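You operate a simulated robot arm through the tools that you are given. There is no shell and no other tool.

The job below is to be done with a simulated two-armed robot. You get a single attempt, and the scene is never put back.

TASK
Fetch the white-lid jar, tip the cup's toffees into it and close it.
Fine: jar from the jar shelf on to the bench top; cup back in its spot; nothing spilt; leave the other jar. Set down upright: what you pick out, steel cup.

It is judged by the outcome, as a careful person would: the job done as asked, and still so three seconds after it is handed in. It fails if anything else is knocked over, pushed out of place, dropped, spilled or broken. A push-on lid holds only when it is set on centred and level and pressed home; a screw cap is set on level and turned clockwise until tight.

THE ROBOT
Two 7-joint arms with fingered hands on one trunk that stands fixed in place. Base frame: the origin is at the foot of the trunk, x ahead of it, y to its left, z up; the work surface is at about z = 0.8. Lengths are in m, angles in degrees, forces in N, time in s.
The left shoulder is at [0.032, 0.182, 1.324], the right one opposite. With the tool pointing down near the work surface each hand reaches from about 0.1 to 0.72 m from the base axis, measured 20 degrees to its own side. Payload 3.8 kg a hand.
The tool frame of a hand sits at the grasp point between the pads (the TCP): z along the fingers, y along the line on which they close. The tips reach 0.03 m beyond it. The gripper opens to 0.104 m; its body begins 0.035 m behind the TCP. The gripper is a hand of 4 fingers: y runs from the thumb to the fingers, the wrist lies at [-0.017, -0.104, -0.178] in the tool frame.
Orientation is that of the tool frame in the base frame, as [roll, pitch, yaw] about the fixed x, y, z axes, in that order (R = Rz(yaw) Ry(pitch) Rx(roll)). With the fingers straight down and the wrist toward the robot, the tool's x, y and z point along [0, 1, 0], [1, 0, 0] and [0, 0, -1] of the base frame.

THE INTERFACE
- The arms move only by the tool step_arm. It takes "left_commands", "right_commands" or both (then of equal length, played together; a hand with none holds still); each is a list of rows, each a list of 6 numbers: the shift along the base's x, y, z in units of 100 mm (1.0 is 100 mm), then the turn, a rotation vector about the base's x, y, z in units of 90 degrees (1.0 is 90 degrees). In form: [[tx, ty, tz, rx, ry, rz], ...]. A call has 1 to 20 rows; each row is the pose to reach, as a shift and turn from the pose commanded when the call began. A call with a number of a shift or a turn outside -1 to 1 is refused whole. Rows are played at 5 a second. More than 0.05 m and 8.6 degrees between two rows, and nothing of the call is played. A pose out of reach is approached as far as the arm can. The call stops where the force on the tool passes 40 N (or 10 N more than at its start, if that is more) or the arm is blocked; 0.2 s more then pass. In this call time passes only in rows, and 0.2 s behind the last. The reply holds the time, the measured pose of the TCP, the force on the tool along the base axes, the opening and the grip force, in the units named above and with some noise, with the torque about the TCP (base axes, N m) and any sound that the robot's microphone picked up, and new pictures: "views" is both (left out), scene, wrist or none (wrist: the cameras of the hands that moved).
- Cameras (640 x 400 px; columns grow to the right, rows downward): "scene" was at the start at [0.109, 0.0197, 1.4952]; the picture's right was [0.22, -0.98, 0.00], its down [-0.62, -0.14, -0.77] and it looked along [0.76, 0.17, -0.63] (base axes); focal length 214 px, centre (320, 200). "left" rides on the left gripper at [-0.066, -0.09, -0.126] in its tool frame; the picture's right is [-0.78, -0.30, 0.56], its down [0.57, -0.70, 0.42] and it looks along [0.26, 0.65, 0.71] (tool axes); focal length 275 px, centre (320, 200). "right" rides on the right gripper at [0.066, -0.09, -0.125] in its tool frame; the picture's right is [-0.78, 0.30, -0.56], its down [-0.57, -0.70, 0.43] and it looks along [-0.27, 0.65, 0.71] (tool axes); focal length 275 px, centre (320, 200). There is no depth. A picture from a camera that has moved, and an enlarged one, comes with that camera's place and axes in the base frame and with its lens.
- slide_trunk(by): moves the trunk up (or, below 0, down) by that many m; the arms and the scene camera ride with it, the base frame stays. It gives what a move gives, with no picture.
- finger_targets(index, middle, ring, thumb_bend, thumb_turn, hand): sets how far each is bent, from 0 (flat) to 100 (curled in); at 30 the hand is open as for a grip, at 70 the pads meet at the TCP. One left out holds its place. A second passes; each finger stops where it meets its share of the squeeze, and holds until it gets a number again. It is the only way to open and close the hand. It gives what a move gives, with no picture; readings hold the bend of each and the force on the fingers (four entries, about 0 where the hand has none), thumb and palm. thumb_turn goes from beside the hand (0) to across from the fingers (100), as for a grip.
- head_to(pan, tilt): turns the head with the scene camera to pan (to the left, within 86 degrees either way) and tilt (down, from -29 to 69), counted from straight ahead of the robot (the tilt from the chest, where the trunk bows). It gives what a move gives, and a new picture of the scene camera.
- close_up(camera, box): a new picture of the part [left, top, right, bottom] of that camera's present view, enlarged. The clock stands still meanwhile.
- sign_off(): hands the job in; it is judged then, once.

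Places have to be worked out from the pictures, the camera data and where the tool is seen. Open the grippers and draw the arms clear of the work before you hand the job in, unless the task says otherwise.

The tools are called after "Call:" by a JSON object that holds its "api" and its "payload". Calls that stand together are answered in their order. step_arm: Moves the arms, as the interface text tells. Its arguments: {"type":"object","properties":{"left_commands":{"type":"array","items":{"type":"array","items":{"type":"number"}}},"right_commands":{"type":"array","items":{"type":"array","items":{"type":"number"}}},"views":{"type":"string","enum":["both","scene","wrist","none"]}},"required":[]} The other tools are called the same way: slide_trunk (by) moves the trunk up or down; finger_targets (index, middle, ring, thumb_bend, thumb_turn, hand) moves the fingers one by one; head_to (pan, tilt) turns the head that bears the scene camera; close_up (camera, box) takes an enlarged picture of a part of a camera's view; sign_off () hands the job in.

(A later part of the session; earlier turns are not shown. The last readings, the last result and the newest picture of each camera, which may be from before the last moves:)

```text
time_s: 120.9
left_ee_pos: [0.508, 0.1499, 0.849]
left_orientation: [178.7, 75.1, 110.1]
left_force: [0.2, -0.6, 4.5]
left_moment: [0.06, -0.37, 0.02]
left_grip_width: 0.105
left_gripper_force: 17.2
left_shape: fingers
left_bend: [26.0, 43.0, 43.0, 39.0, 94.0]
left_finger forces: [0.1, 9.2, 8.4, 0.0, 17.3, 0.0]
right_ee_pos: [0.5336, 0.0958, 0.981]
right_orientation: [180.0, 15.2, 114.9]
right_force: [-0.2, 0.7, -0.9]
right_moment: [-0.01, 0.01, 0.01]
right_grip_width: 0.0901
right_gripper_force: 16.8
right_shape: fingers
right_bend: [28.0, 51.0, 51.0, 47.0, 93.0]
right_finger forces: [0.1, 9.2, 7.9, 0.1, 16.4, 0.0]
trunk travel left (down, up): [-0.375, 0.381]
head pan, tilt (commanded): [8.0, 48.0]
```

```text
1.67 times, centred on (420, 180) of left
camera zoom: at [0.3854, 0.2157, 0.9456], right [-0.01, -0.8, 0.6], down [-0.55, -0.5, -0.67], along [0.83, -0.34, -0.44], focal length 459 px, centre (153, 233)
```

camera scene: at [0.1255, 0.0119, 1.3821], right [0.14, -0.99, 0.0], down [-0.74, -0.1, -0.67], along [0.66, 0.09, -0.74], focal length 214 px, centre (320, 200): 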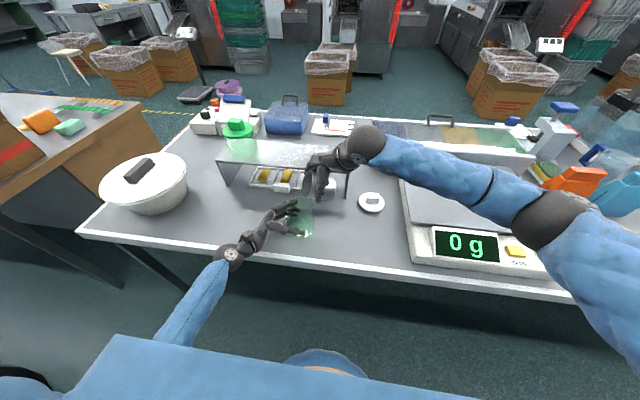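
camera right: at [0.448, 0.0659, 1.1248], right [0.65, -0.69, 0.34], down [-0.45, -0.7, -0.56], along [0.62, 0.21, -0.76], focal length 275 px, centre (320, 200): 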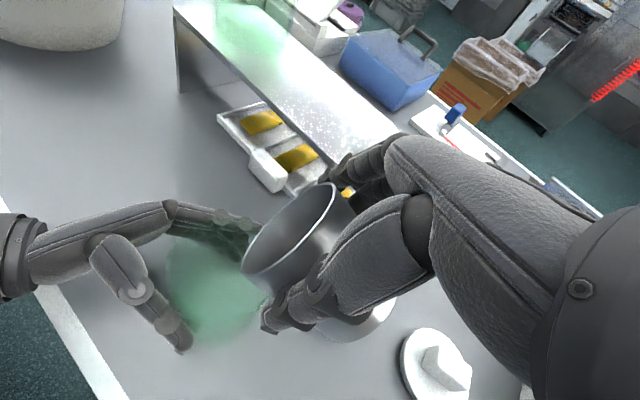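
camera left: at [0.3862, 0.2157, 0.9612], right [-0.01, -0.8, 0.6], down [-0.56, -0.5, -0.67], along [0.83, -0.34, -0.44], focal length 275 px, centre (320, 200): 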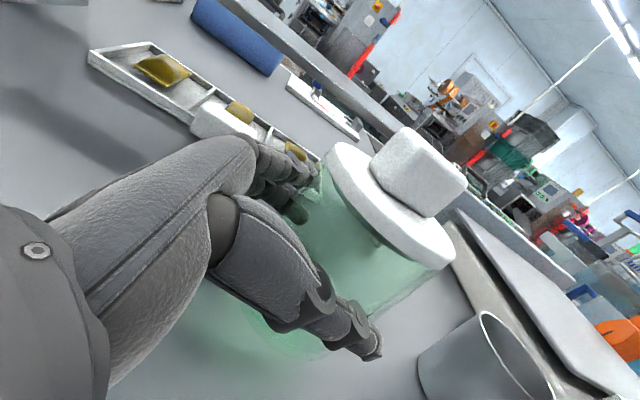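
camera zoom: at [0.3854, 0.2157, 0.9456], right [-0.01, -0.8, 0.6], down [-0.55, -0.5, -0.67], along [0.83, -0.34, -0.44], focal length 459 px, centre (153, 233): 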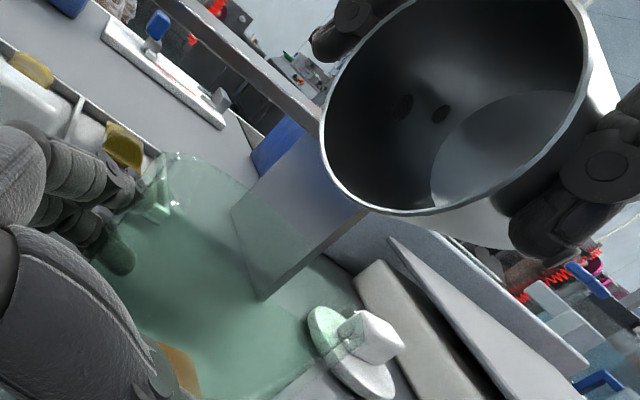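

All three toffees have already dropped into the jar, and the cup looks empty. I'll tip a further 20° over the mouth to make sure nothing is left.

Call:
{"api": "step_arm", "payload": {"right_commands": [[-0.02, 0.045, -0.01, -0.0504, -0.0235, 0], [-0.043, 0.092, -0.02, -0.1007, -0.047, 0], [-0.065, 0.139, -0.03, -0.1511, -0.0704, 0], [-0.087, 0.186, -0.04, -0.2014, -0.0939, 0], [-0.087, 0.186, -0.04, -0.2014, -0.0939, 0]], "views": "both"}}

Call:
{"api": "close_up", "payload": {"camera": "left", "box": [260, 0, 640, 280]}}

Call:
{"api": "close_up", "payload": {"camera": "scene", "box": [256, 190, 352, 250]}}

```text
time_s: 122.1
left_ee_pos: [0.5085, 0.1482, 0.8506]
left_orientation: [178.9, 75.0, 110.2]
left_force: [0.7, -0.3, 3.4]
left_moment: [0.06, -0.32, 0.0]
left_grip_width: 0.1046
left_gripper_force: 17.5
left_shape: fingers
left_bend: [26.0, 43.0, 43.0, 39.0, 94.0]
left_finger forces: [0.1, 9.1, 8.5, 0.0, 17.3, 0.0]
right_ee_pos: [0.5252, 0.115, 0.9776]
right_orientation: [-180.0, 35.1, 115.1]
right_force: [-0.2, -0.2, -1.9]
right_moment: [0.01, 0.01, -0.02]
right_grip_width: 0.0897
right_gripper_force: 16.6
right_shape: fingers
right_bend: [28.0, 51.0, 51.0, 47.0, 93.0]
right_finger forces: [0.1, 9.2, 7.9, 0.0, 16.2, 0.0]
trunk travel left (down, up): [-0.375, 0.381]
head pan, tilt (commanded): [8.0, 48.0]
camera scene: at [0.1254, 0.0119, 1.3821], right [0.14, -0.99, 0.0], down [-0.74, -0.1, -0.67], along [0.66, 0.09, -0.74], focal length 214 px, centre (320, 200)
camera right: at [0.3883, 0.1927, 1.0416], right [0.4, -0.16, 0.9], down [-0.34, -0.94, -0.02], along [0.85, -0.29, -0.43], focal length 275 px, centre (320, 200)
```

scene: 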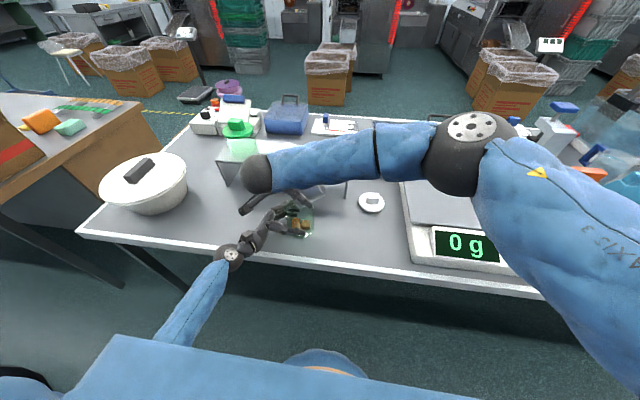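
right: 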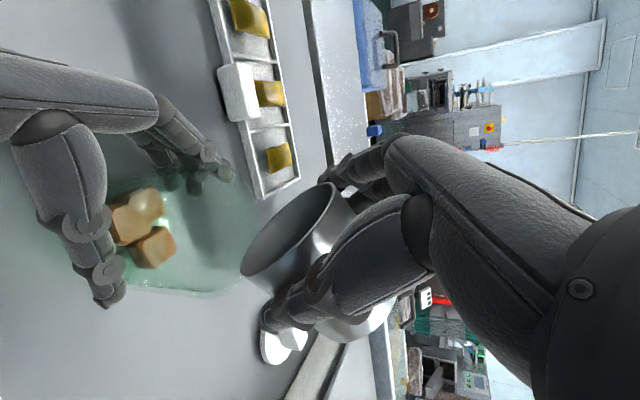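

```text
1.43 times, centred on (450, 140) of left
camera zoom: at [0.3854, 0.2155, 0.9457], right [-0.01, -0.8, 0.6], down [-0.55, -0.5, -0.67], along [0.83, -0.34, -0.44], focal length 393 px, centre (134, 286)
```

zoom: 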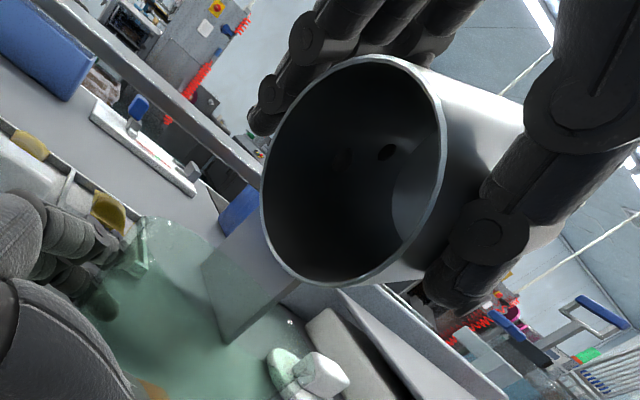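

```text
6.67 times, centred on (304, 220) of scene
camera zoom: at [0.1254, 0.0119, 1.3821], right [0.14, -0.99, 0.0], down [-0.74, -0.1, -0.67], along [0.66, 0.09, -0.74], focal length 1430 px, centre (427, 67)
```

zoom: 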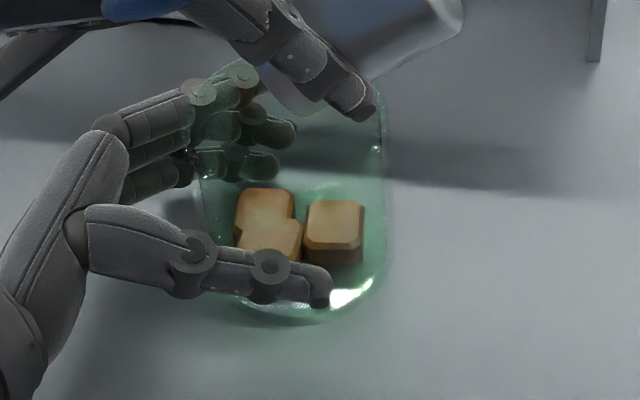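

The cup is empty and three toffees are in the jar. I'll swing the cup back the way it came.

Call:
{"api": "step_arm", "payload": {"right_commands": [[0.03, -0.06, 0.02, 0.063, 0.0293, 0], [0.06, -0.12, 0.05, 0.1259, 0.0587, 0], [0.09, -0.18, 0.07, 0.1889, 0.088, 0], [0.11, -0.24, 0.09, 0.2518, 0.1174, 0], [0.14, -0.29, 0.09, 0.3148, 0.1467, 0], [0.16, -0.33, 0.09, 0.3777, 0.176, 0], [0.18, -0.36, 0.09, 0.4407, 0.2054, 0], [0.193, -0.391, 0.09, 0.5036, 0.2348, 0]], "views": "none"}}

Call:
{"api": "step_arm", "payload": {"right_commands": [[-0.05, -0.2, 0.0, 0, 0, 0], [-0.12, -0.4, 0.0, 0, 0, 0], [-0.2, -0.6, 0.0, 0, 0, 0], [-0.3, -0.8, 0.0, 0, 0, 0], [-0.4, -1.0, 0.0, 0, 0, 0]], "views": "none"}}

Call:
{"api": "step_arm", "payload": {"right_commands": [[-0.08, -0.25, -0.05, 0, 0, 0], [-0.155, -0.48, -0.1, 0, 0, 0], [-0.155, -0.48, -0.1, 0, 0, 0]], "views": "scene"}}

```text
time_s: 123.9
left_ee_pos: [0.5076, 0.1498, 0.8492]
left_orientation: [178.3, 75.0, 109.7]
left_force: [0.5, -0.6, 3.9]
left_moment: [0.04, -0.36, 0.02]
left_grip_width: 0.1047
left_gripper_force: 17.9
left_shape: fingers
left_bend: [26.0, 43.0, 43.0, 39.0, 94.0]
left_finger forces: [0.1, 9.3, 8.4, 0.1, 17.2, 0.0]
right_ee_pos: [0.5441, 0.0771, 0.9852]
right_orientation: [180.0, -15.1, 115.0]
right_force: [-0.6, 0.7, -0.9]
right_moment: [0.02, 0.01, -0.04]
right_grip_width: 0.09
right_gripper_force: 16.7
right_shape: fingers
right_bend: [28.0, 51.0, 51.0, 47.0, 93.0]
right_finger forces: [0.0, 9.1, 7.8, 0.0, 16.3, 0.0]
trunk travel left (down, up): [-0.375, 0.381]
head pan, tilt (commanded): [8.0, 48.0]
```

```text
time_s: 125.1
left_ee_pos: [0.5094, 0.1495, 0.8498]
left_orientation: [178.6, 75.0, 110.0]
left_force: [0.3, 0.4, 3.8]
left_moment: [0.03, -0.34, 0.04]
left_grip_width: 0.1048
left_gripper_force: 17.6
left_shape: fingers
left_bend: [26.0, 43.0, 43.0, 39.0, 94.0]
left_finger forces: [0.0, 9.0, 8.4, 0.1, 17.4, 0.0]
right_ee_pos: [0.5043, -0.0227, 0.9859]
right_orientation: [179.9, -15.0, 115.0]
right_force: [-0.5, 0.4, -1.0]
right_moment: [0.02, 0.02, -0.02]
right_grip_width: 0.09
right_gripper_force: 16.8
right_shape: fingers
right_bend: [28.0, 51.0, 51.0, 47.0, 93.0]
right_finger forces: [0.0, 9.2, 7.8, 0.1, 16.3, 0.1]
trunk travel left (down, up): [-0.375, 0.381]
head pan, tilt (commanded): [8.0, 48.0]
```

```text
time_s: 125.9
left_ee_pos: [0.5097, 0.1498, 0.8489]
left_orientation: [179.0, 75.0, 110.3]
left_force: [0.7, -0.4, 3.1]
left_moment: [0.06, -0.38, 0.03]
left_grip_width: 0.1048
left_gripper_force: 17.4
left_shape: fingers
left_bend: [26.0, 43.0, 43.0, 39.0, 94.0]
left_finger forces: [0.0, 9.4, 8.6, 0.0, 17.2, 0.0]
right_ee_pos: [0.4893, -0.0712, 0.9761]
right_orientation: [180.0, -15.0, 115.0]
right_force: [-0.1, -0.5, -1.4]
right_moment: [0.02, -0.02, -0.03]
right_grip_width: 0.0901
right_gripper_force: 16.7
right_shape: fingers
right_bend: [28.0, 51.0, 51.0, 47.0, 93.0]
right_finger forces: [0.0, 9.2, 7.8, 0.1, 16.3, 0.0]
trunk travel left (down, up): [-0.375, 0.381]
head pan, tilt (commanded): [8.0, 48.0]
camera scene: at [0.1254, 0.0121, 1.3821], right [0.14, -0.99, 0.0], down [-0.74, -0.1, -0.67], along [0.66, 0.09, -0.74], focal length 214 px, centre (320, 200)
```

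scene: 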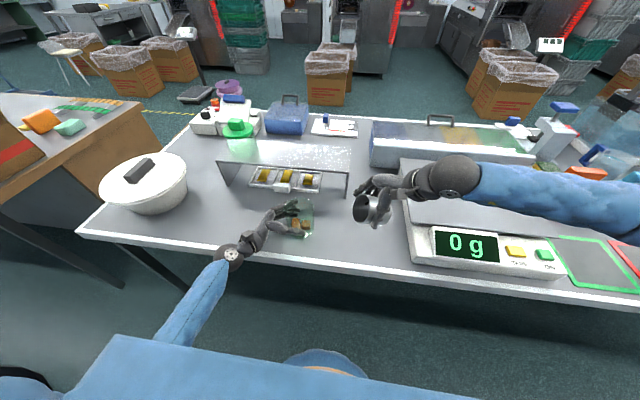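

Now I'll turn the cup upright again above its home spot.

Call:
{"api": "step_arm", "payload": {"right_commands": [[0.0, 0.0, -0.05, 0.0623, -0.0027, -0.0452], [0.0, 0.01, -0.1, 0.1246, -0.0054, -0.0904], [0.0, 0.02, -0.15, 0.1868, -0.0082, -0.1356], [0.0, 0.03, -0.2, 0.2491, -0.0109, -0.1807], [0.0, 0.04, -0.25, 0.3114, -0.0136, -0.2259], [0.0, 0.05, -0.3, 0.3737, -0.0163, -0.2711], [0.0, 0.06, -0.35, 0.4359, -0.019, -0.3163], [0.0, 0.07, -0.4, 0.4982, -0.0217, -0.3615], [0.0, 0.08, -0.45, 0.5605, -0.0245, -0.4067], [0.0, 0.09, -0.5, 0.6228, -0.0272, -0.4518], [0.0, 0.09, -0.5, 0.685, -0.0299, -0.497], [0.0, 0.09, -0.5, 0.7473, -0.0326, -0.5422], [0.0, 0.09, -0.5, 0.7473, -0.0326, -0.5422]], "views": "both"}}

```text
time_s: 128.7
left_ee_pos: [0.508, 0.1506, 0.8485]
left_orientation: [178.9, 75.0, 110.3]
left_force: [0.9, 0.5, 4.0]
left_moment: [0.06, -0.36, 0.02]
left_grip_width: 0.1047
left_gripper_force: 17.3
left_shape: fingers
left_bend: [26.0, 43.0, 43.0, 39.0, 94.0]
left_finger forces: [0.1, 9.4, 8.5, 0.0, 17.3, 0.0]
right_ee_pos: [0.4887, -0.0624, 0.9266]
right_orientation: [-179.8, -80.0, 59.8]
right_force: [-0.3, 0.3, -0.4]
right_moment: [0.01, 0.04, 0.03]
right_grip_width: 0.0903
right_gripper_force: 16.6
right_shape: fingers
right_bend: [28.0, 51.0, 52.0, 47.0, 93.0]
right_finger forces: [0.0, 9.2, 7.7, 0.1, 16.1, 0.0]
trunk travel left (down, up): [-0.375, 0.381]
head pan, tilt (commanded): [8.0, 48.0]
camera scene: at [0.1254, 0.0119, 1.3821], right [0.14, -0.99, 0.0], down [-0.74, -0.1, -0.67], along [0.66, 0.09, -0.74], focal length 214 px, centre (320, 200)
camera right: at [0.353, -0.1142, 1.0123], right [-0.09, -0.74, -0.67], down [-0.45, 0.63, -0.64], along [0.89, 0.24, -0.38], focal length 275 px, centre (320, 200)
```

scene: 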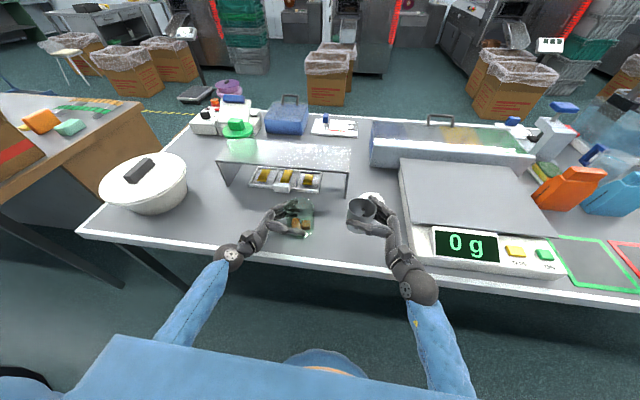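
right: 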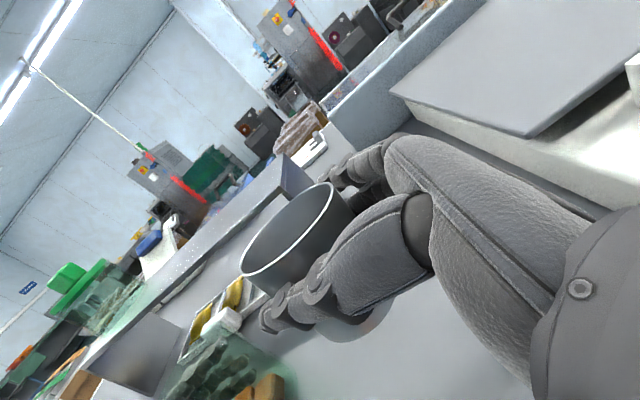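

The cup is upright above its home. I'll lower it to the recorded home pose, slowing down for contact.

Call:
{"api": "step_arm", "payload": {"right_commands": [[0.005, 0.004, -0.2, 0, 0, 0], [0.005, 0.004, -0.4, 0, 0, 0], [0.005, 0.004, -0.6, 0, 0, 0], [0.005, 0.004, -0.69, 0, 0, 0], [0.005, 0.004, -0.72, 0, 0, 0]], "views": "none"}}

Call:
{"api": "step_arm", "payload": {"right_commands": [[0.0, 0.0, -0.015, 0, 0, 0], [0.0, 0.0, -0.025, 0, 0, 0]], "views": "none"}}

```text
time_s: 129.9
left_ee_pos: [0.509, 0.15, 0.8496]
left_orientation: [179.1, 75.0, 110.5]
left_force: [1.1, 0.1, 3.1]
left_moment: [0.04, -0.33, 0.0]
left_grip_width: 0.105
left_gripper_force: 17.5
left_shape: fingers
left_bend: [26.0, 43.0, 43.0, 39.0, 94.0]
left_finger forces: [0.0, 9.3, 8.5, 0.0, 17.4, 0.0]
right_ee_pos: [0.4881, -0.0617, 0.8541]
right_orientation: [-179.9, -80.0, 59.9]
right_force: [0.1, 0.2, -0.7]
right_moment: [-0.02, 0.01, 0.01]
right_grip_width: 0.0899
right_gripper_force: 16.3
right_shape: fingers
right_bend: [28.0, 51.0, 52.0, 47.0, 93.0]
right_finger forces: [0.0, 9.1, 7.7, 0.0, 16.0, 0.0]
trunk travel left (down, up): [-0.375, 0.381]
head pan, tilt (commanded): [8.0, 48.0]
```

```text
time_s: 130.5
left_ee_pos: [0.508, 0.1506, 0.8492]
left_orientation: [178.9, 75.0, 110.3]
left_force: [1.5, 0.4, 2.8]
left_moment: [0.06, -0.36, 0.03]
left_grip_width: 0.1046
left_gripper_force: 17.7
left_shape: fingers
left_bend: [26.0, 43.0, 43.0, 39.0, 94.0]
left_finger forces: [0.0, 9.3, 8.5, 0.1, 17.2, 0.0]
right_ee_pos: [0.4893, -0.0617, 0.8511]
right_orientation: [-179.7, -79.9, 59.6]
right_force: [-0.7, 0.5, -1.0]
right_moment: [-0.01, -0.03, -0.01]
right_grip_width: 0.0905
right_gripper_force: 16.0
right_shape: fingers
right_bend: [28.0, 51.0, 52.0, 47.0, 93.0]
right_finger forces: [0.0, 9.1, 7.8, 0.1, 16.2, 0.0]
trunk travel left (down, up): [-0.375, 0.381]
head pan, tilt (commanded): [8.0, 48.0]
```

Call:
{"api": "step_arm", "payload": {"right_commands": [[0.0, 0.0, -0.01, 0, 0, 0], [0.0, 0.0, -0.02, 0, 0, 0]], "views": "none"}}

Call:
{"api": "close_up", "payload": {"camera": "scene", "box": [312, 190, 440, 270]}}

```text
time_s: 131.1
left_ee_pos: [0.5073, 0.1497, 0.85]
left_orientation: [178.5, 75.1, 109.9]
left_force: [1.7, -0.9, 3.2]
left_moment: [0.05, -0.32, 0.01]
left_grip_width: 0.1048
left_gripper_force: 17.7
left_shape: fingers
left_bend: [26.0, 43.0, 43.0, 39.0, 94.0]
left_finger forces: [0.1, 9.6, 8.8, 0.0, 16.8, 0.0]
right_ee_pos: [0.4889, -0.0615, 0.8512]
right_orientation: [179.3, -80.2, 60.5]
right_force: [-1.1, -0.1, 4.2]
right_moment: [0.03, -0.09, 0.02]
right_grip_width: 0.0903
right_gripper_force: 16.7
right_shape: fingers
right_bend: [28.0, 51.0, 52.0, 47.0, 93.0]
right_finger forces: [0.1, 8.5, 7.3, 0.1, 16.9, 0.0]
trunk travel left (down, up): [-0.375, 0.381]
head pan, tilt (commanded): [8.0, 48.0]
```

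```text
5.00 times, centred on (376, 230) of scene
camera zoom: at [0.1251, 0.012, 1.3822], right [0.14, -0.99, 0.0], down [-0.74, -0.1, -0.67], along [0.66, 0.09, -0.74], focal length 1072 px, centre (40, 50)
```

zoom: 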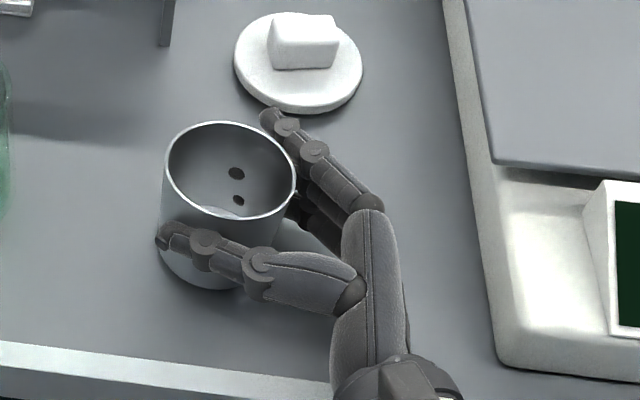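

The cup is back on its spot (4 N contact, within about a millimetre of where it was). I'll release it, back off and rise.

Call:
{"api": "finger_targets", "payload": {"hand": "right", "index": 28, "middle": 28, "ring": 28, "thumb_bend": 28}}

Call:
{"api": "step_arm", "payload": {"right_commands": [[-0.05, -0.085, 0.0, 0, 0, 0], [-0.1, -0.17, 0.01, 0, 0, 0], [-0.11, -0.19, 0.02, 0, 0, 0], [-0.11, -0.19, 0.25, 0, 0, 0], [-0.11, -0.19, 0.5, 0, 0, 0], [-0.11, -0.19, 0.75, 0, 0, 0], [-0.11, -0.19, 1.0, 0, 0, 0]], "views": "both"}}

Call:
{"api": "close_up", "payload": {"camera": "scene", "box": [264, 190, 424, 270]}}

```text
time_s: 132.1
left_ee_pos: [0.5079, 0.1494, 0.8499]
left_orientation: [179.0, 75.0, 110.3]
left_force: [1.3, 0.3, 2.2]
left_moment: [0.05, -0.34, 0.0]
left_grip_width: 0.1049
left_gripper_force: 17.6
left_shape: fingers
left_bend: [26.0, 43.0, 43.0, 39.0, 94.0]
left_finger forces: [0.0, 9.2, 8.5, 0.0, 17.1, 0.0]
right_ee_pos: [0.489, -0.0618, 0.8499]
right_orientation: [179.6, -80.1, 60.3]
right_force: [0.0, 0.0, 0.6]
right_moment: [0.01, 0.02, -0.03]
right_grip_width: 0.1091
right_gripper_force: 0.1
right_shape: fingers
right_bend: [28.0, 28.0, 28.0, 28.0, 97.0]
right_finger forces: [0.0, 0.0, 0.0, 0.0, 0.0, 0.0]
trunk travel left (down, up): [-0.375, 0.381]
head pan, tilt (commanded): [8.0, 48.0]
```

```text
time_s: 133.7
left_ee_pos: [0.5079, 0.15, 0.8501]
left_orientation: [179.1, 75.0, 110.4]
left_force: [-0.1, 0.7, 2.8]
left_moment: [0.07, -0.32, 0.08]
left_grip_width: 0.1047
left_gripper_force: 17.4
left_shape: fingers
left_bend: [26.0, 43.0, 43.0, 39.0, 94.0]
left_finger forces: [0.0, 9.3, 8.4, 0.0, 17.1, 0.0]
right_ee_pos: [0.4775, -0.0803, 0.9501]
right_orientation: [-179.4, -80.0, 59.4]
right_force: [0.7, -0.1, -0.6]
right_moment: [-0.01, -0.03, 0.02]
right_grip_width: 0.1091
right_gripper_force: 0.1
right_shape: fingers
right_bend: [28.0, 28.0, 28.0, 28.0, 97.0]
right_finger forces: [0.0, 0.0, 0.0, 0.0, 0.0, 0.0]
trunk travel left (down, up): [-0.375, 0.381]
head pan, tilt (commanded): [8.0, 48.0]
camera scene: at [0.1254, 0.0121, 1.3821], right [0.14, -0.99, 0.0], down [-0.74, -0.1, -0.67], along [0.66, 0.09, -0.74], focal length 214 px, centre (320, 200)
camera right: at [0.3426, -0.132, 1.0359], right [-0.09, -0.74, -0.67], down [-0.45, 0.63, -0.64], along [0.89, 0.24, -0.39], focal length 275 px, centre (320, 200)
```

scene: 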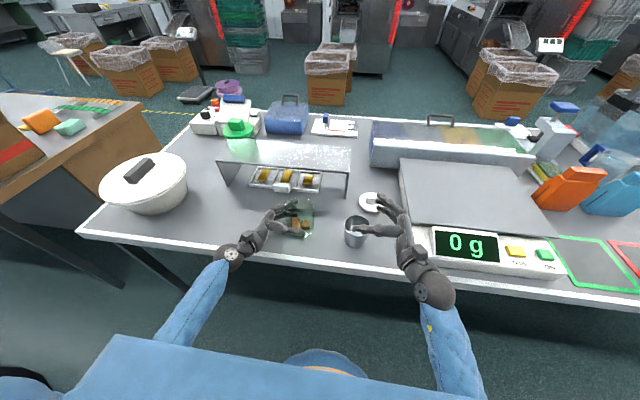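
right: 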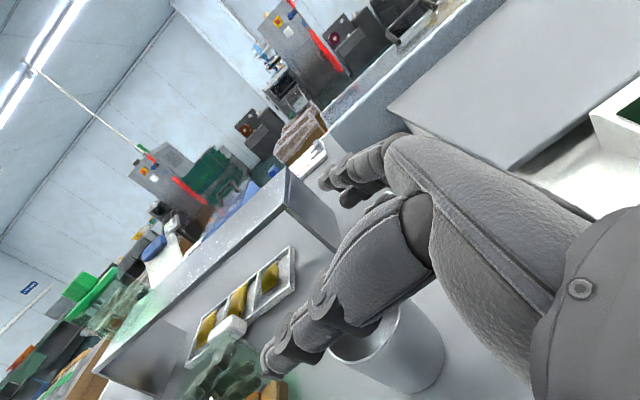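

```text
4.00 times, centred on (344, 230) of scene
camera zoom: at [0.1254, 0.0121, 1.3821], right [0.14, -0.99, 0.0], down [-0.74, -0.1, -0.67], along [0.66, 0.09, -0.74], focal length 858 px, centre (224, 80)
```

zoom: 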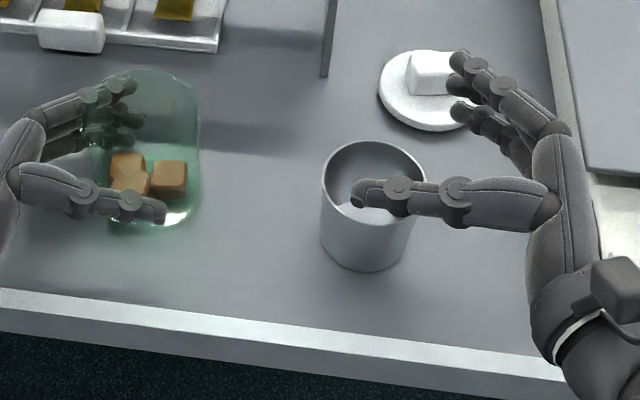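

The cup stands upright on its spot and the toffees are in the jar. Next, the lid: I'll rise, turn the right hand back to fingers-down at yaw 102°, and pre-shape the fingers.

Call:
{"api": "step_arm", "payload": {"right_commands": [[0.03, -0.05, 0.3, 0, 0, 0], [0.06, -0.1, 0.6, 0, 0, 0], [0.1, -0.2, 1.0, 0, 0, 0]], "views": "none"}}

Call:
{"api": "step_arm", "payload": {"right_commands": [[0.04, 0.0, 0.02, -0.0746, 0.0118, 0.0323], [0.08, 0.0, 0.04, -0.1492, 0.0236, 0.0645], [0.12, 0.0, 0.06, -0.2238, 0.0355, 0.0968], [0.16, 0.0, 0.08, -0.2984, 0.0473, 0.129], [0.2, 0.0, 0.1, -0.373, 0.0591, 0.1613], [0.24, 0.0, 0.1, -0.4476, 0.0709, 0.1935], [0.28, 0.0, 0.1, -0.5221, 0.0827, 0.2258], [0.32, 0.0, 0.1, -0.5967, 0.0945, 0.258], [0.36, 0.0, 0.1, -0.6713, 0.1064, 0.2903], [0.4, 0.0, 0.1, -0.7459, 0.1182, 0.3225], [0.45, 0.0, 0.1, -0.8205, 0.13, 0.3548], [0.5, 0.0, 0.1, -0.8951, 0.1418, 0.387], [0.5, 0.0, 0.1, -0.8951, 0.1418, 0.387]], "views": "none"}}

Call:
{"api": "finger_targets", "payload": {"hand": "right", "index": 46, "middle": 46, "ring": 46, "thumb_bend": 46}}

Call:
{"api": "close_up", "payload": {"camera": "scene", "box": [232, 170, 424, 260]}}

```text
time_s: 134.5
left_ee_pos: [0.5093, 0.1495, 0.8489]
left_orientation: [178.9, 75.0, 110.2]
left_force: [0.4, 0.0, 2.5]
left_moment: [0.08, -0.32, 0.01]
left_grip_width: 0.1047
left_gripper_force: 17.0
left_shape: fingers
left_bend: [26.0, 43.0, 43.0, 39.0, 94.0]
left_finger forces: [0.0, 9.2, 8.4, 0.0, 17.1, 0.0]
right_ee_pos: [0.488, -0.1015, 1.0486]
right_orientation: [-179.6, -79.9, 59.5]
right_force: [0.4, 0.0, -0.3]
right_moment: [-0.02, 0.0, -0.06]
right_grip_width: 0.109
right_gripper_force: 0.0
right_shape: fingers
right_bend: [28.0, 28.0, 28.0, 28.0, 97.0]
right_finger forces: [0.0, 0.0, 0.1, 0.0, 0.0, 0.0]
trunk travel left (down, up): [-0.375, 0.381]
head pan, tilt (commanded): [8.0, 48.0]
```

```text
time_s: 137.3
left_ee_pos: [0.508, 0.1498, 0.848]
left_orientation: [178.7, 75.0, 110.0]
left_force: [-0.4, 0.8, 3.2]
left_moment: [0.05, -0.3, 0.04]
left_grip_width: 0.1048
left_gripper_force: 17.5
left_shape: fingers
left_bend: [26.0, 43.0, 43.0, 39.0, 94.0]
left_finger forces: [0.1, 9.1, 8.3, 0.1, 17.4, 0.1]
right_ee_pos: [0.539, -0.0993, 1.0579]
right_orientation: [179.9, 0.1, 102.0]
right_force: [-0.8, 0.3, 0.0]
right_moment: [0.01, -0.05, 0.02]
right_grip_width: 0.1087
right_gripper_force: 0.0
right_shape: fingers
right_bend: [28.0, 28.0, 28.0, 28.0, 97.0]
right_finger forces: [0.0, 0.0, 0.0, 0.1, 0.1, 0.0]
trunk travel left (down, up): [-0.375, 0.381]
head pan, tilt (commanded): [8.0, 48.0]
```

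```text
time_s: 138.3
left_ee_pos: [0.5087, 0.149, 0.8509]
left_orientation: [178.8, 74.9, 110.1]
left_force: [-0.5, 0.8, 3.7]
left_moment: [0.06, -0.36, 0.05]
left_grip_width: 0.105
left_gripper_force: 17.6
left_shape: fingers
left_bend: [26.0, 43.0, 43.0, 39.0, 94.0]
left_finger forces: [0.0, 9.2, 8.4, 0.0, 17.2, 0.0]
right_ee_pos: [0.5394, -0.0999, 1.0591]
right_orientation: [-180.0, -0.1, 102.0]
right_force: [0.4, 0.3, 0.1]
right_moment: [0.04, -0.03, 0.01]
right_grip_width: 0.0649
right_gripper_force: 0.0
right_shape: fingers
right_bend: [46.0, 46.0, 46.0, 46.0, 97.0]
right_finger forces: [0.0, 0.0, 0.0, 0.0, 0.0, 0.0]
trunk travel left (down, up): [-0.375, 0.381]
head pan, tilt (commanded): [8.0, 48.0]
```

```text
3.33 times, centred on (328, 215) of scene
camera zoom: at [0.1254, 0.012, 1.3821], right [0.14, -0.99, 0.0], down [-0.74, -0.1, -0.67], along [0.66, 0.09, -0.74], focal length 715 px, centre (293, 150)
```

zoom: 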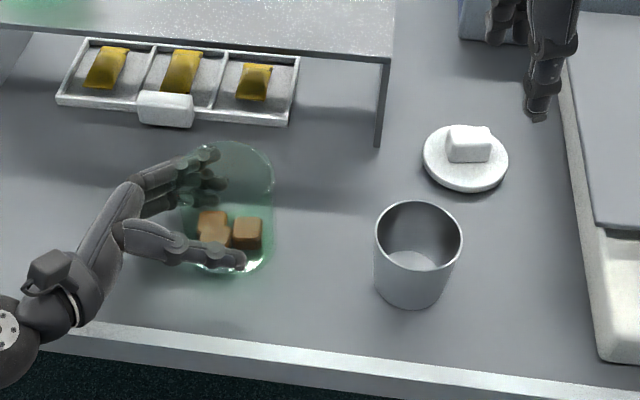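

The lid is exactly where I left it. I'll return over it along the reverse path and descend to the same grasp height.

Call:
{"api": "step_arm", "payload": {"right_commands": [[0.25, 0.0, 0.0, 0, 0, 0], [0.5, 0.0, 0.0, 0, 0, 0], [0.75, -0.01, -0.2, 0, 0, 0], [0.99, -0.015, -0.5, 0, 0, 0], [0.99, -0.015, -0.8, 0, 0, 0], [0.99, -0.015, -1.0, 0, 0, 0], [0.99, -0.015, -1.0, 0, 0, 0]], "views": "none"}}

Call:
{"api": "step_arm", "payload": {"right_commands": [[0.0, 0.0, -0.25, 0, 0, 0], [0.0, 0.0, -0.5, 0, 0, 0], [0.0, 0.0, -0.8, 0, 0, 0], [0.0, 0.0, -0.8, 0, 0, 0]], "views": "both"}}

Call:
{"api": "close_up", "payload": {"camera": "scene", "box": [328, 160, 424, 220]}}

```text
time_s: 139.9
left_ee_pos: [0.5095, 0.1494, 0.8496]
left_orientation: [178.7, 75.0, 110.1]
left_force: [0.0, -0.1, 3.3]
left_moment: [-0.01, -0.34, 0.02]
left_grip_width: 0.1048
left_gripper_force: 18.0
left_shape: fingers
left_bend: [26.0, 43.0, 43.0, 39.0, 94.0]
left_finger forces: [0.0, 9.1, 8.4, 0.0, 17.4, 0.0]
right_ee_pos: [0.6376, -0.1005, 0.9588]
right_orientation: [180.0, -0.1, 102.0]
right_force: [0.1, -0.2, -0.2]
right_moment: [-0.03, -0.02, -0.01]
right_grip_width: 0.0647
right_gripper_force: 0.1
right_shape: fingers
right_bend: [46.0, 46.0, 46.0, 46.0, 97.0]
right_finger forces: [0.1, 0.0, 0.1, 0.1, 0.0, 0.0]
trunk travel left (down, up): [-0.375, 0.381]
head pan, tilt (commanded): [8.0, 48.0]
```

```text
time_s: 140.9
left_ee_pos: [0.5091, 0.151, 0.8492]
left_orientation: [179.1, 75.0, 110.5]
left_force: [-0.1, 0.7, 3.6]
left_moment: [0.06, -0.32, 0.04]
left_grip_width: 0.1049
left_gripper_force: 17.4
left_shape: fingers
left_bend: [26.0, 43.0, 43.0, 39.0, 94.0]
left_finger forces: [0.0, 9.0, 8.3, 0.0, 17.4, 0.0]
right_ee_pos: [0.6375, -0.1021, 0.879]
right_orientation: [-180.0, -0.1, 101.8]
right_force: [1.1, -0.3, 0.1]
right_moment: [-0.03, 0.01, 0.02]
right_grip_width: 0.0646
right_gripper_force: 0.1
right_shape: fingers
right_bend: [46.0, 46.0, 46.0, 46.0, 97.0]
right_finger forces: [0.0, 0.0, 0.2, 0.1, 0.0, 0.0]
trunk travel left (down, up): [-0.375, 0.381]
head pan, tilt (commanded): [8.0, 48.0]
camera scene: at [0.1255, 0.012, 1.3821], right [0.14, -0.99, 0.0], down [-0.74, -0.1, -0.67], along [0.66, 0.09, -0.74], focal length 214 px, centre (320, 200)
camera right: at [0.5336, -0.0557, 1.0037], right [0.45, -0.7, 0.56], down [-0.57, -0.71, -0.42], along [0.69, -0.12, -0.71], focal length 275 px, centre (320, 200)
```

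scene: 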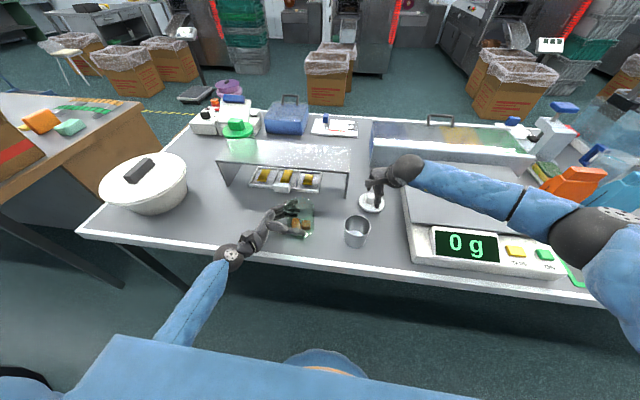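
right: 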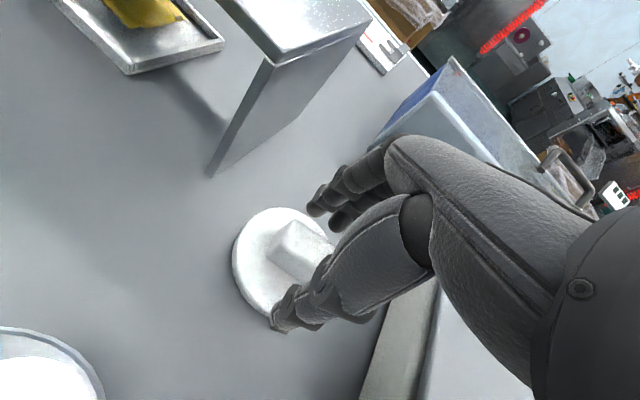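

```text
6.67 times, centred on (376, 190) of scene
camera zoom: at [0.1255, 0.012, 1.3821], right [0.14, -0.99, 0.0], down [-0.74, -0.1, -0.67], along [0.66, 0.09, -0.74], focal length 1430 px, centre (-53, 267)
```

zoom: 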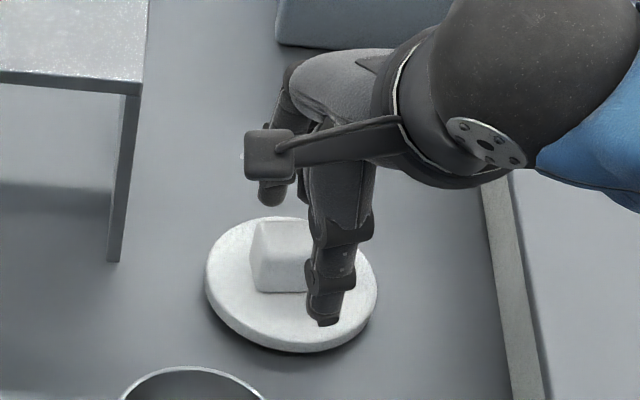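

Aligned as before. I'll descend to grasp height and close on the knob, a bit more firmly this time.

Call:
{"api": "step_arm", "payload": {"right_commands": [[0.0, 0.0, -0.12, 0, 0, 0], [0.0, 0.0, -0.22, 0, 0, 0], [0.0, 0.0, -0.27, 0, 0, 0], [0.0, 0.0, -0.27, 0, 0, 0]], "views": "none"}}

Call:
{"api": "finger_targets", "payload": {"hand": "right", "index": 68, "middle": 68, "ring": 60, "thumb_bend": 68}}

Call:
{"api": "close_up", "payload": {"camera": "scene", "box": [328, 160, 424, 220]}}

Call:
{"api": "close_up", "payload": {"camera": "right", "box": [200, 180, 440, 330]}}

```text
time_s: 141.9
left_ee_pos: [0.5079, 0.1494, 0.8503]
left_orientation: [178.1, 75.0, 109.5]
left_force: [-0.4, 1.2, 3.2]
left_moment: [0.07, -0.32, 0.03]
left_grip_width: 0.1047
left_gripper_force: 17.8
left_shape: fingers
left_bend: [26.0, 43.0, 43.0, 39.0, 94.0]
left_finger forces: [0.0, 9.2, 8.4, 0.0, 17.3, 0.0]
right_ee_pos: [0.6371, -0.1019, 0.8523]
right_orientation: [179.9, 0.0, 102.0]
right_force: [-0.1, 0.5, 0.0]
right_moment: [0.05, 0.03, 0.0]
right_grip_width: 0.0642
right_gripper_force: 0.0
right_shape: fingers
right_bend: [46.0, 46.0, 46.0, 46.0, 97.0]
right_finger forces: [0.0, 0.0, 0.1, 0.0, 0.0, 0.0]
trunk travel left (down, up): [-0.375, 0.381]
head pan, tilt (commanded): [8.0, 48.0]
```

```text
time_s: 142.9
left_ee_pos: [0.5088, 0.1493, 0.8497]
left_orientation: [179.0, 74.9, 110.4]
left_force: [0.9, 0.3, 2.9]
left_moment: [0.09, -0.35, 0.02]
left_grip_width: 0.1046
left_gripper_force: 17.3
left_shape: fingers
left_bend: [26.0, 43.0, 43.0, 39.0, 94.0]
left_finger forces: [0.0, 9.1, 8.4, 0.1, 17.1, 0.1]
right_ee_pos: [0.6363, -0.1033, 0.8521]
right_orientation: [180.0, 0.0, 102.0]
right_force: [-0.1, -0.4, -0.1]
right_moment: [0.0, 0.01, 0.0]
right_grip_width: 0.0251
right_gripper_force: 7.4
right_shape: fingers
right_bend: [63.0, 64.0, 60.0, 61.0, 96.0]
right_finger forces: [4.1, 3.6, 0.1, 0.0, 7.8, 0.0]
trunk travel left (down, up): [-0.375, 0.381]
head pan, tilt (commanded): [8.0, 48.0]
```

```text
6.67 times, centred on (376, 190) of scene
camera zoom: at [0.1255, 0.012, 1.3821], right [0.14, -0.99, 0.0], down [-0.74, -0.1, -0.67], along [0.66, 0.09, -0.74], focal length 1430 px, centre (-53, 267)
```

zoom: 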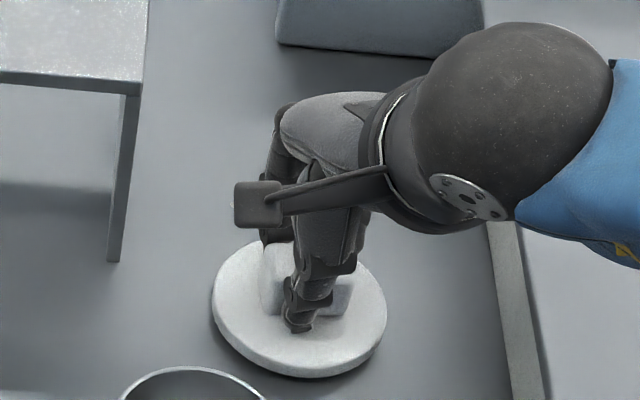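

```text
2.67 times, centred on (320, 255) of right
camera zoom: at [0.5335, -0.0559, 0.9774], right [0.45, -0.7, 0.56], down [-0.57, -0.71, -0.42], along [0.69, -0.12, -0.71], focal length 734 px, centre (320, 53)
```

zoom: 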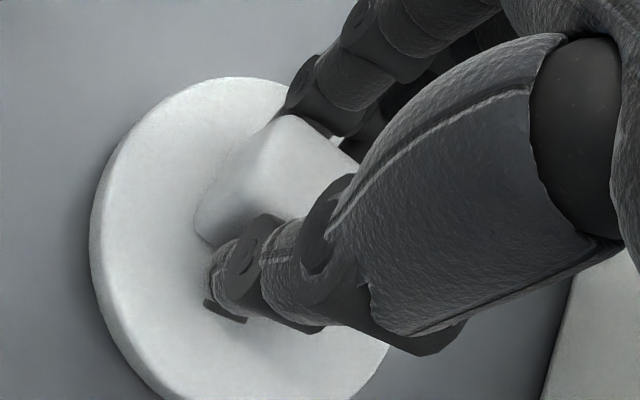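

The knob is gripped again, and the lid centre sits within about 2 mm of the grasp point. I'll lift it a little and check that it hangs level.

Call:
{"api": "step_arm", "payload": {"right_commands": [[0.0, 0.0, 0.15, 0, 0, 0], [0.0, 0.0, 0.35, 0, 0, 0], [0.0, 0.0, 0.6, 0, 0, 0], [0.0, 0.0, 0.9, 0, 0, 0]], "views": "none"}}

Call:
{"api": "step_arm", "payload": {"right_commands": [[-0.1, 0.2, 0.25, 0, 0, 0], [-0.2, 0.4, 0.5, 0, 0, 0], [-0.35, 0.65, 0.8, 0, 0, 0], [-0.5, 0.9, 0.95, 0, 0, 0], [-0.55, 1.0, 0.95, 0, 0, 0]], "views": "both"}}

Call:
{"api": "close_up", "payload": {"camera": "scene", "box": [264, 140, 392, 220]}}

Call:
{"api": "close_up", "payload": {"camera": "left", "box": [320, 0, 640, 200]}}

```text
time_s: 143.9
left_ee_pos: [0.5085, 0.1488, 0.8503]
left_orientation: [179.0, 75.0, 110.4]
left_force: [0.0, -0.2, 2.9]
left_moment: [0.08, -0.3, 0.06]
left_grip_width: 0.1049
left_gripper_force: 17.6
left_shape: fingers
left_bend: [26.0, 43.0, 43.0, 39.0, 94.0]
left_finger forces: [0.0, 9.0, 8.4, 0.0, 17.3, 0.0]
right_ee_pos: [0.6378, -0.1012, 0.9422]
right_orientation: [-179.9, -0.1, 102.0]
right_force: [-0.9, 0.0, -1.1]
right_moment: [0.01, 0.02, -0.01]
right_grip_width: 0.0253
right_gripper_force: 7.6
right_shape: fingers
right_bend: [63.0, 64.0, 60.0, 61.0, 96.0]
right_finger forces: [4.2, 3.6, 0.0, 0.1, 7.8, 0.1]
trunk travel left (down, up): [-0.375, 0.381]
head pan, tilt (commanded): [8.0, 48.0]
```

```text
time_s: 145.1
left_ee_pos: [0.5084, 0.15, 0.849]
left_orientation: [178.9, 74.9, 110.3]
left_force: [1.1, 1.6, 2.5]
left_moment: [0.06, -0.29, 0.03]
left_grip_width: 0.1046
left_gripper_force: 17.5
left_shape: fingers
left_bend: [26.0, 43.0, 43.0, 39.0, 94.0]
left_finger forces: [0.1, 9.1, 8.5, 0.0, 17.1, 0.0]
right_ee_pos: [0.5821, -0.0008, 1.0371]
right_orientation: [180.0, 0.0, 102.0]
right_force: [-0.6, 0.5, -0.7]
right_moment: [0.03, 0.04, 0.0]
right_grip_width: 0.0255
right_gripper_force: 8.2
right_shape: fingers
right_bend: [63.0, 64.0, 60.0, 61.0, 96.0]
right_finger forces: [4.2, 3.5, 0.0, 0.0, 7.7, 0.0]
trunk travel left (down, up): [-0.375, 0.381]
head pan, tilt (commanded): [8.0, 48.0]
camera scene: at [0.1255, 0.012, 1.382], right [0.14, -0.99, 0.0], down [-0.74, -0.1, -0.67], along [0.66, 0.09, -0.74], focal length 214 px, centre (320, 200)
camera right: at [0.4786, 0.045, 1.1628], right [0.45, -0.7, 0.56], down [-0.57, -0.71, -0.42], along [0.69, -0.13, -0.71], focal length 275 px, centre (320, 200)
```

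scene: 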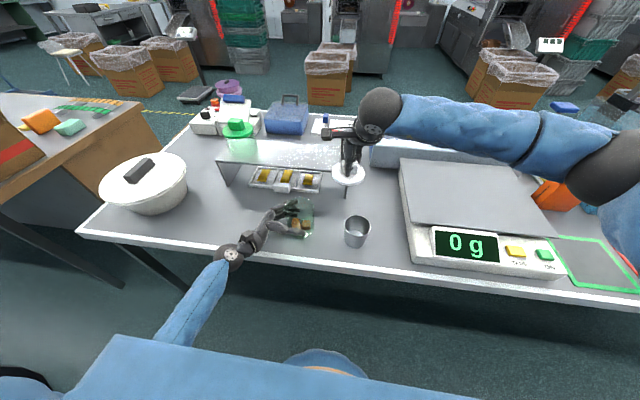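
right: 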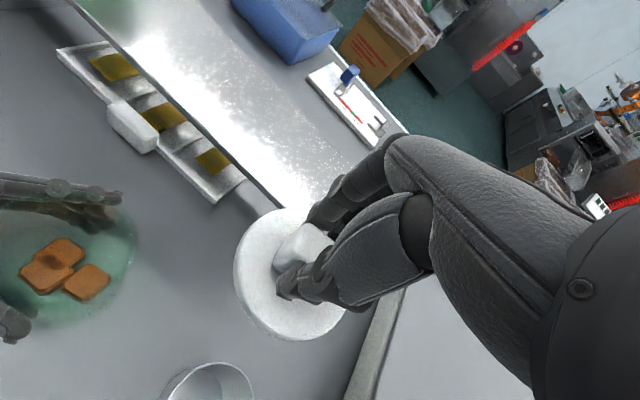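

```text
5.00 times, centred on (328, 180) of scene
camera zoom: at [0.1255, 0.012, 1.382], right [0.14, -0.99, 0.0], down [-0.74, -0.1, -0.67], along [0.66, 0.09, -0.74], focal length 1072 px, centre (280, 300)
```

zoom: 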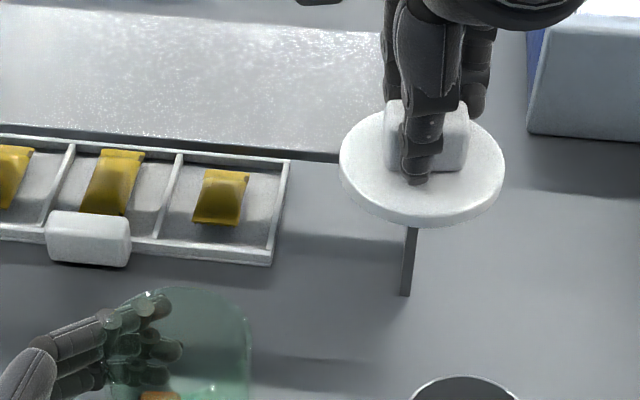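

```text
2.00 times, centred on (480, 100) of left
camera zoom: at [0.3854, 0.2156, 0.9457], right [-0.01, -0.8, 0.6], down [-0.55, -0.5, -0.67], along [0.83, -0.34, -0.44], focal length 551 px, centre (0, 400)
```

zoom: 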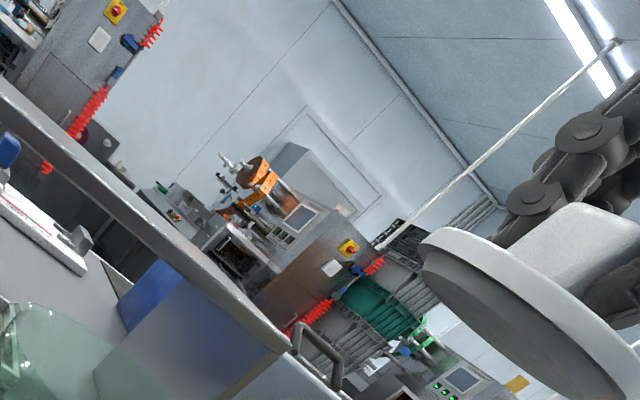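

The lid hangs level, in the same position in the hand as when I removed it. I'll bring it over the jar to the same seat coordinates, hovering above.

Call:
{"api": "step_arm", "payload": {"right_commands": [[-0.15, 0.25, 0.0, 0, 0, 0], [-0.3, 0.5, 0.0, 0, 0, 0], [-0.45, 0.75, 0.0, 0, 0, 0], [-0.6, 1.0, 0.0, 0, 0, 0]], "views": "none"}}

Call:
{"api": "step_arm", "payload": {"right_commands": [[-0.015, 0.15, -0.2, 0, 0, 0], [-0.028, 0.315, -0.4, 0, 0, 0], [-0.028, 0.315, -0.6, 0, 0, 0], [-0.028, 0.315, -0.75, 0, 0, 0], [-0.028, 0.315, -0.75, 0, 0, 0]], "views": "both"}}

Call:
{"api": "close_up", "payload": {"camera": "scene", "box": [256, 165, 352, 225]}}

Call:
{"api": "close_up", "payload": {"camera": "left", "box": [260, 80, 500, 280]}}

```text
time_s: 146.1
left_ee_pos: [0.5085, 0.1498, 0.8499]
left_orientation: [178.5, 75.1, 109.8]
left_force: [0.5, 0.7, 3.5]
left_moment: [0.09, -0.34, -0.01]
left_grip_width: 0.1046
left_gripper_force: 17.4
left_shape: fingers
left_bend: [26.0, 43.0, 43.0, 39.0, 94.0]
left_finger forces: [0.0, 9.2, 8.5, 0.0, 17.1, 0.1]
right_ee_pos: [0.5212, 0.0987, 1.0381]
right_orientation: [-180.0, -0.1, 101.8]
right_force: [0.5, 0.9, -0.1]
right_moment: [0.06, -0.01, -0.01]
right_grip_width: 0.0254
right_gripper_force: 7.5
right_shape: fingers
right_bend: [63.0, 64.0, 60.0, 61.0, 96.0]
right_finger forces: [4.2, 3.6, 0.0, 0.0, 7.7, 0.0]
trunk travel left (down, up): [-0.375, 0.381]
head pan, tilt (commanded): [8.0, 48.0]
```

```text
time_s: 147.3
left_ee_pos: [0.5082, 0.1497, 0.8488]
left_orientation: [178.8, 75.0, 110.2]
left_force: [0.4, -0.1, 4.4]
left_moment: [0.07, -0.33, 0.01]
left_grip_width: 0.1047
left_gripper_force: 17.0
left_shape: fingers
left_bend: [26.0, 43.0, 43.0, 39.0, 94.0]
left_finger forces: [0.0, 9.0, 8.4, 0.1, 17.1, 0.1]
right_ee_pos: [0.5189, 0.13, 0.9628]
right_orientation: [180.0, 0.0, 102.0]
right_force: [0.5, -1.0, -0.8]
right_moment: [0.03, 0.01, 0.0]
right_grip_width: 0.025
right_gripper_force: 8.0
right_shape: fingers
right_bend: [63.0, 64.0, 60.0, 61.0, 96.0]
right_finger forces: [4.2, 3.4, 0.0, 0.0, 7.8, 0.0]
trunk travel left (down, up): [-0.375, 0.381]
head pan, tilt (commanded): [8.0, 48.0]
camera scene: at [0.1255, 0.012, 1.3821], right [0.14, -0.99, 0.0], down [-0.74, -0.1, -0.67], along [0.66, 0.09, -0.74], focal length 214 px, centre (320, 200)
camera right: at [0.4156, 0.1756, 1.0882], right [0.45, -0.7, 0.56], down [-0.57, -0.71, -0.42], along [0.69, -0.12, -0.71], focal length 275 px, centre (320, 200)
```

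scene: 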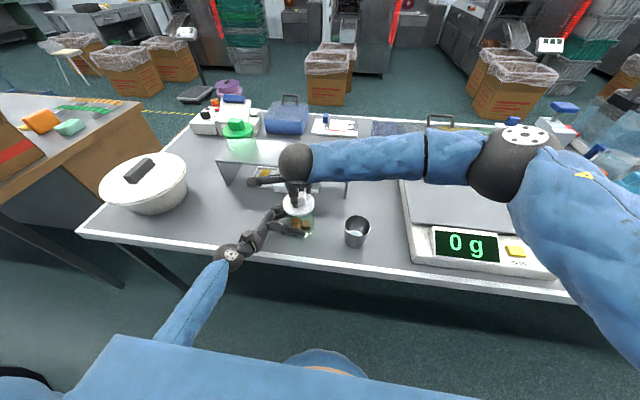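
right: 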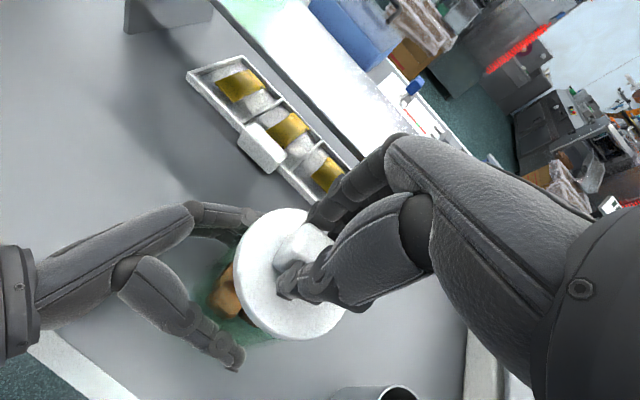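

```text
6.67 times, centred on (304, 195) of scene
camera zoom: at [0.1255, 0.012, 1.3821], right [0.14, -0.99, 0.0], down [-0.74, -0.1, -0.67], along [0.66, 0.09, -0.74], focal length 1430 px, centre (427, 233)
```

zoom: 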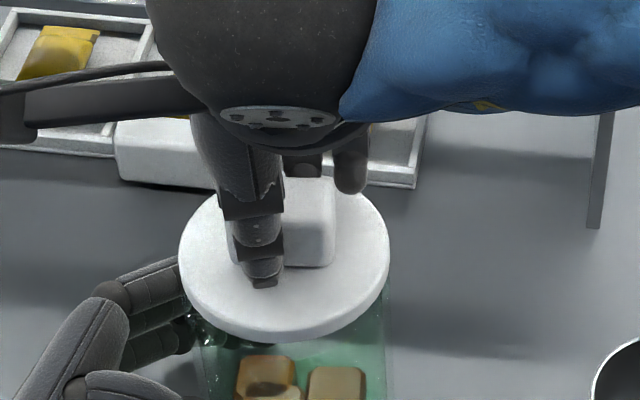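

```text
2.00 times, centred on (380, 180) of left
camera zoom: at [0.3854, 0.2156, 0.9457], right [-0.01, -0.8, 0.6], down [-0.55, -0.5, -0.67], along [0.83, -0.34, -0.44], focal length 551 px, centre (200, 240)
```

zoom: 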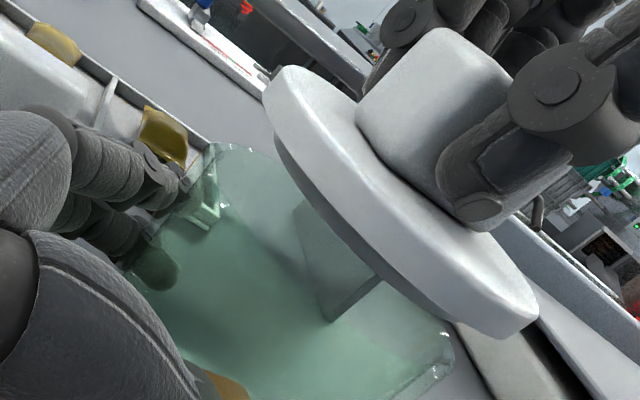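

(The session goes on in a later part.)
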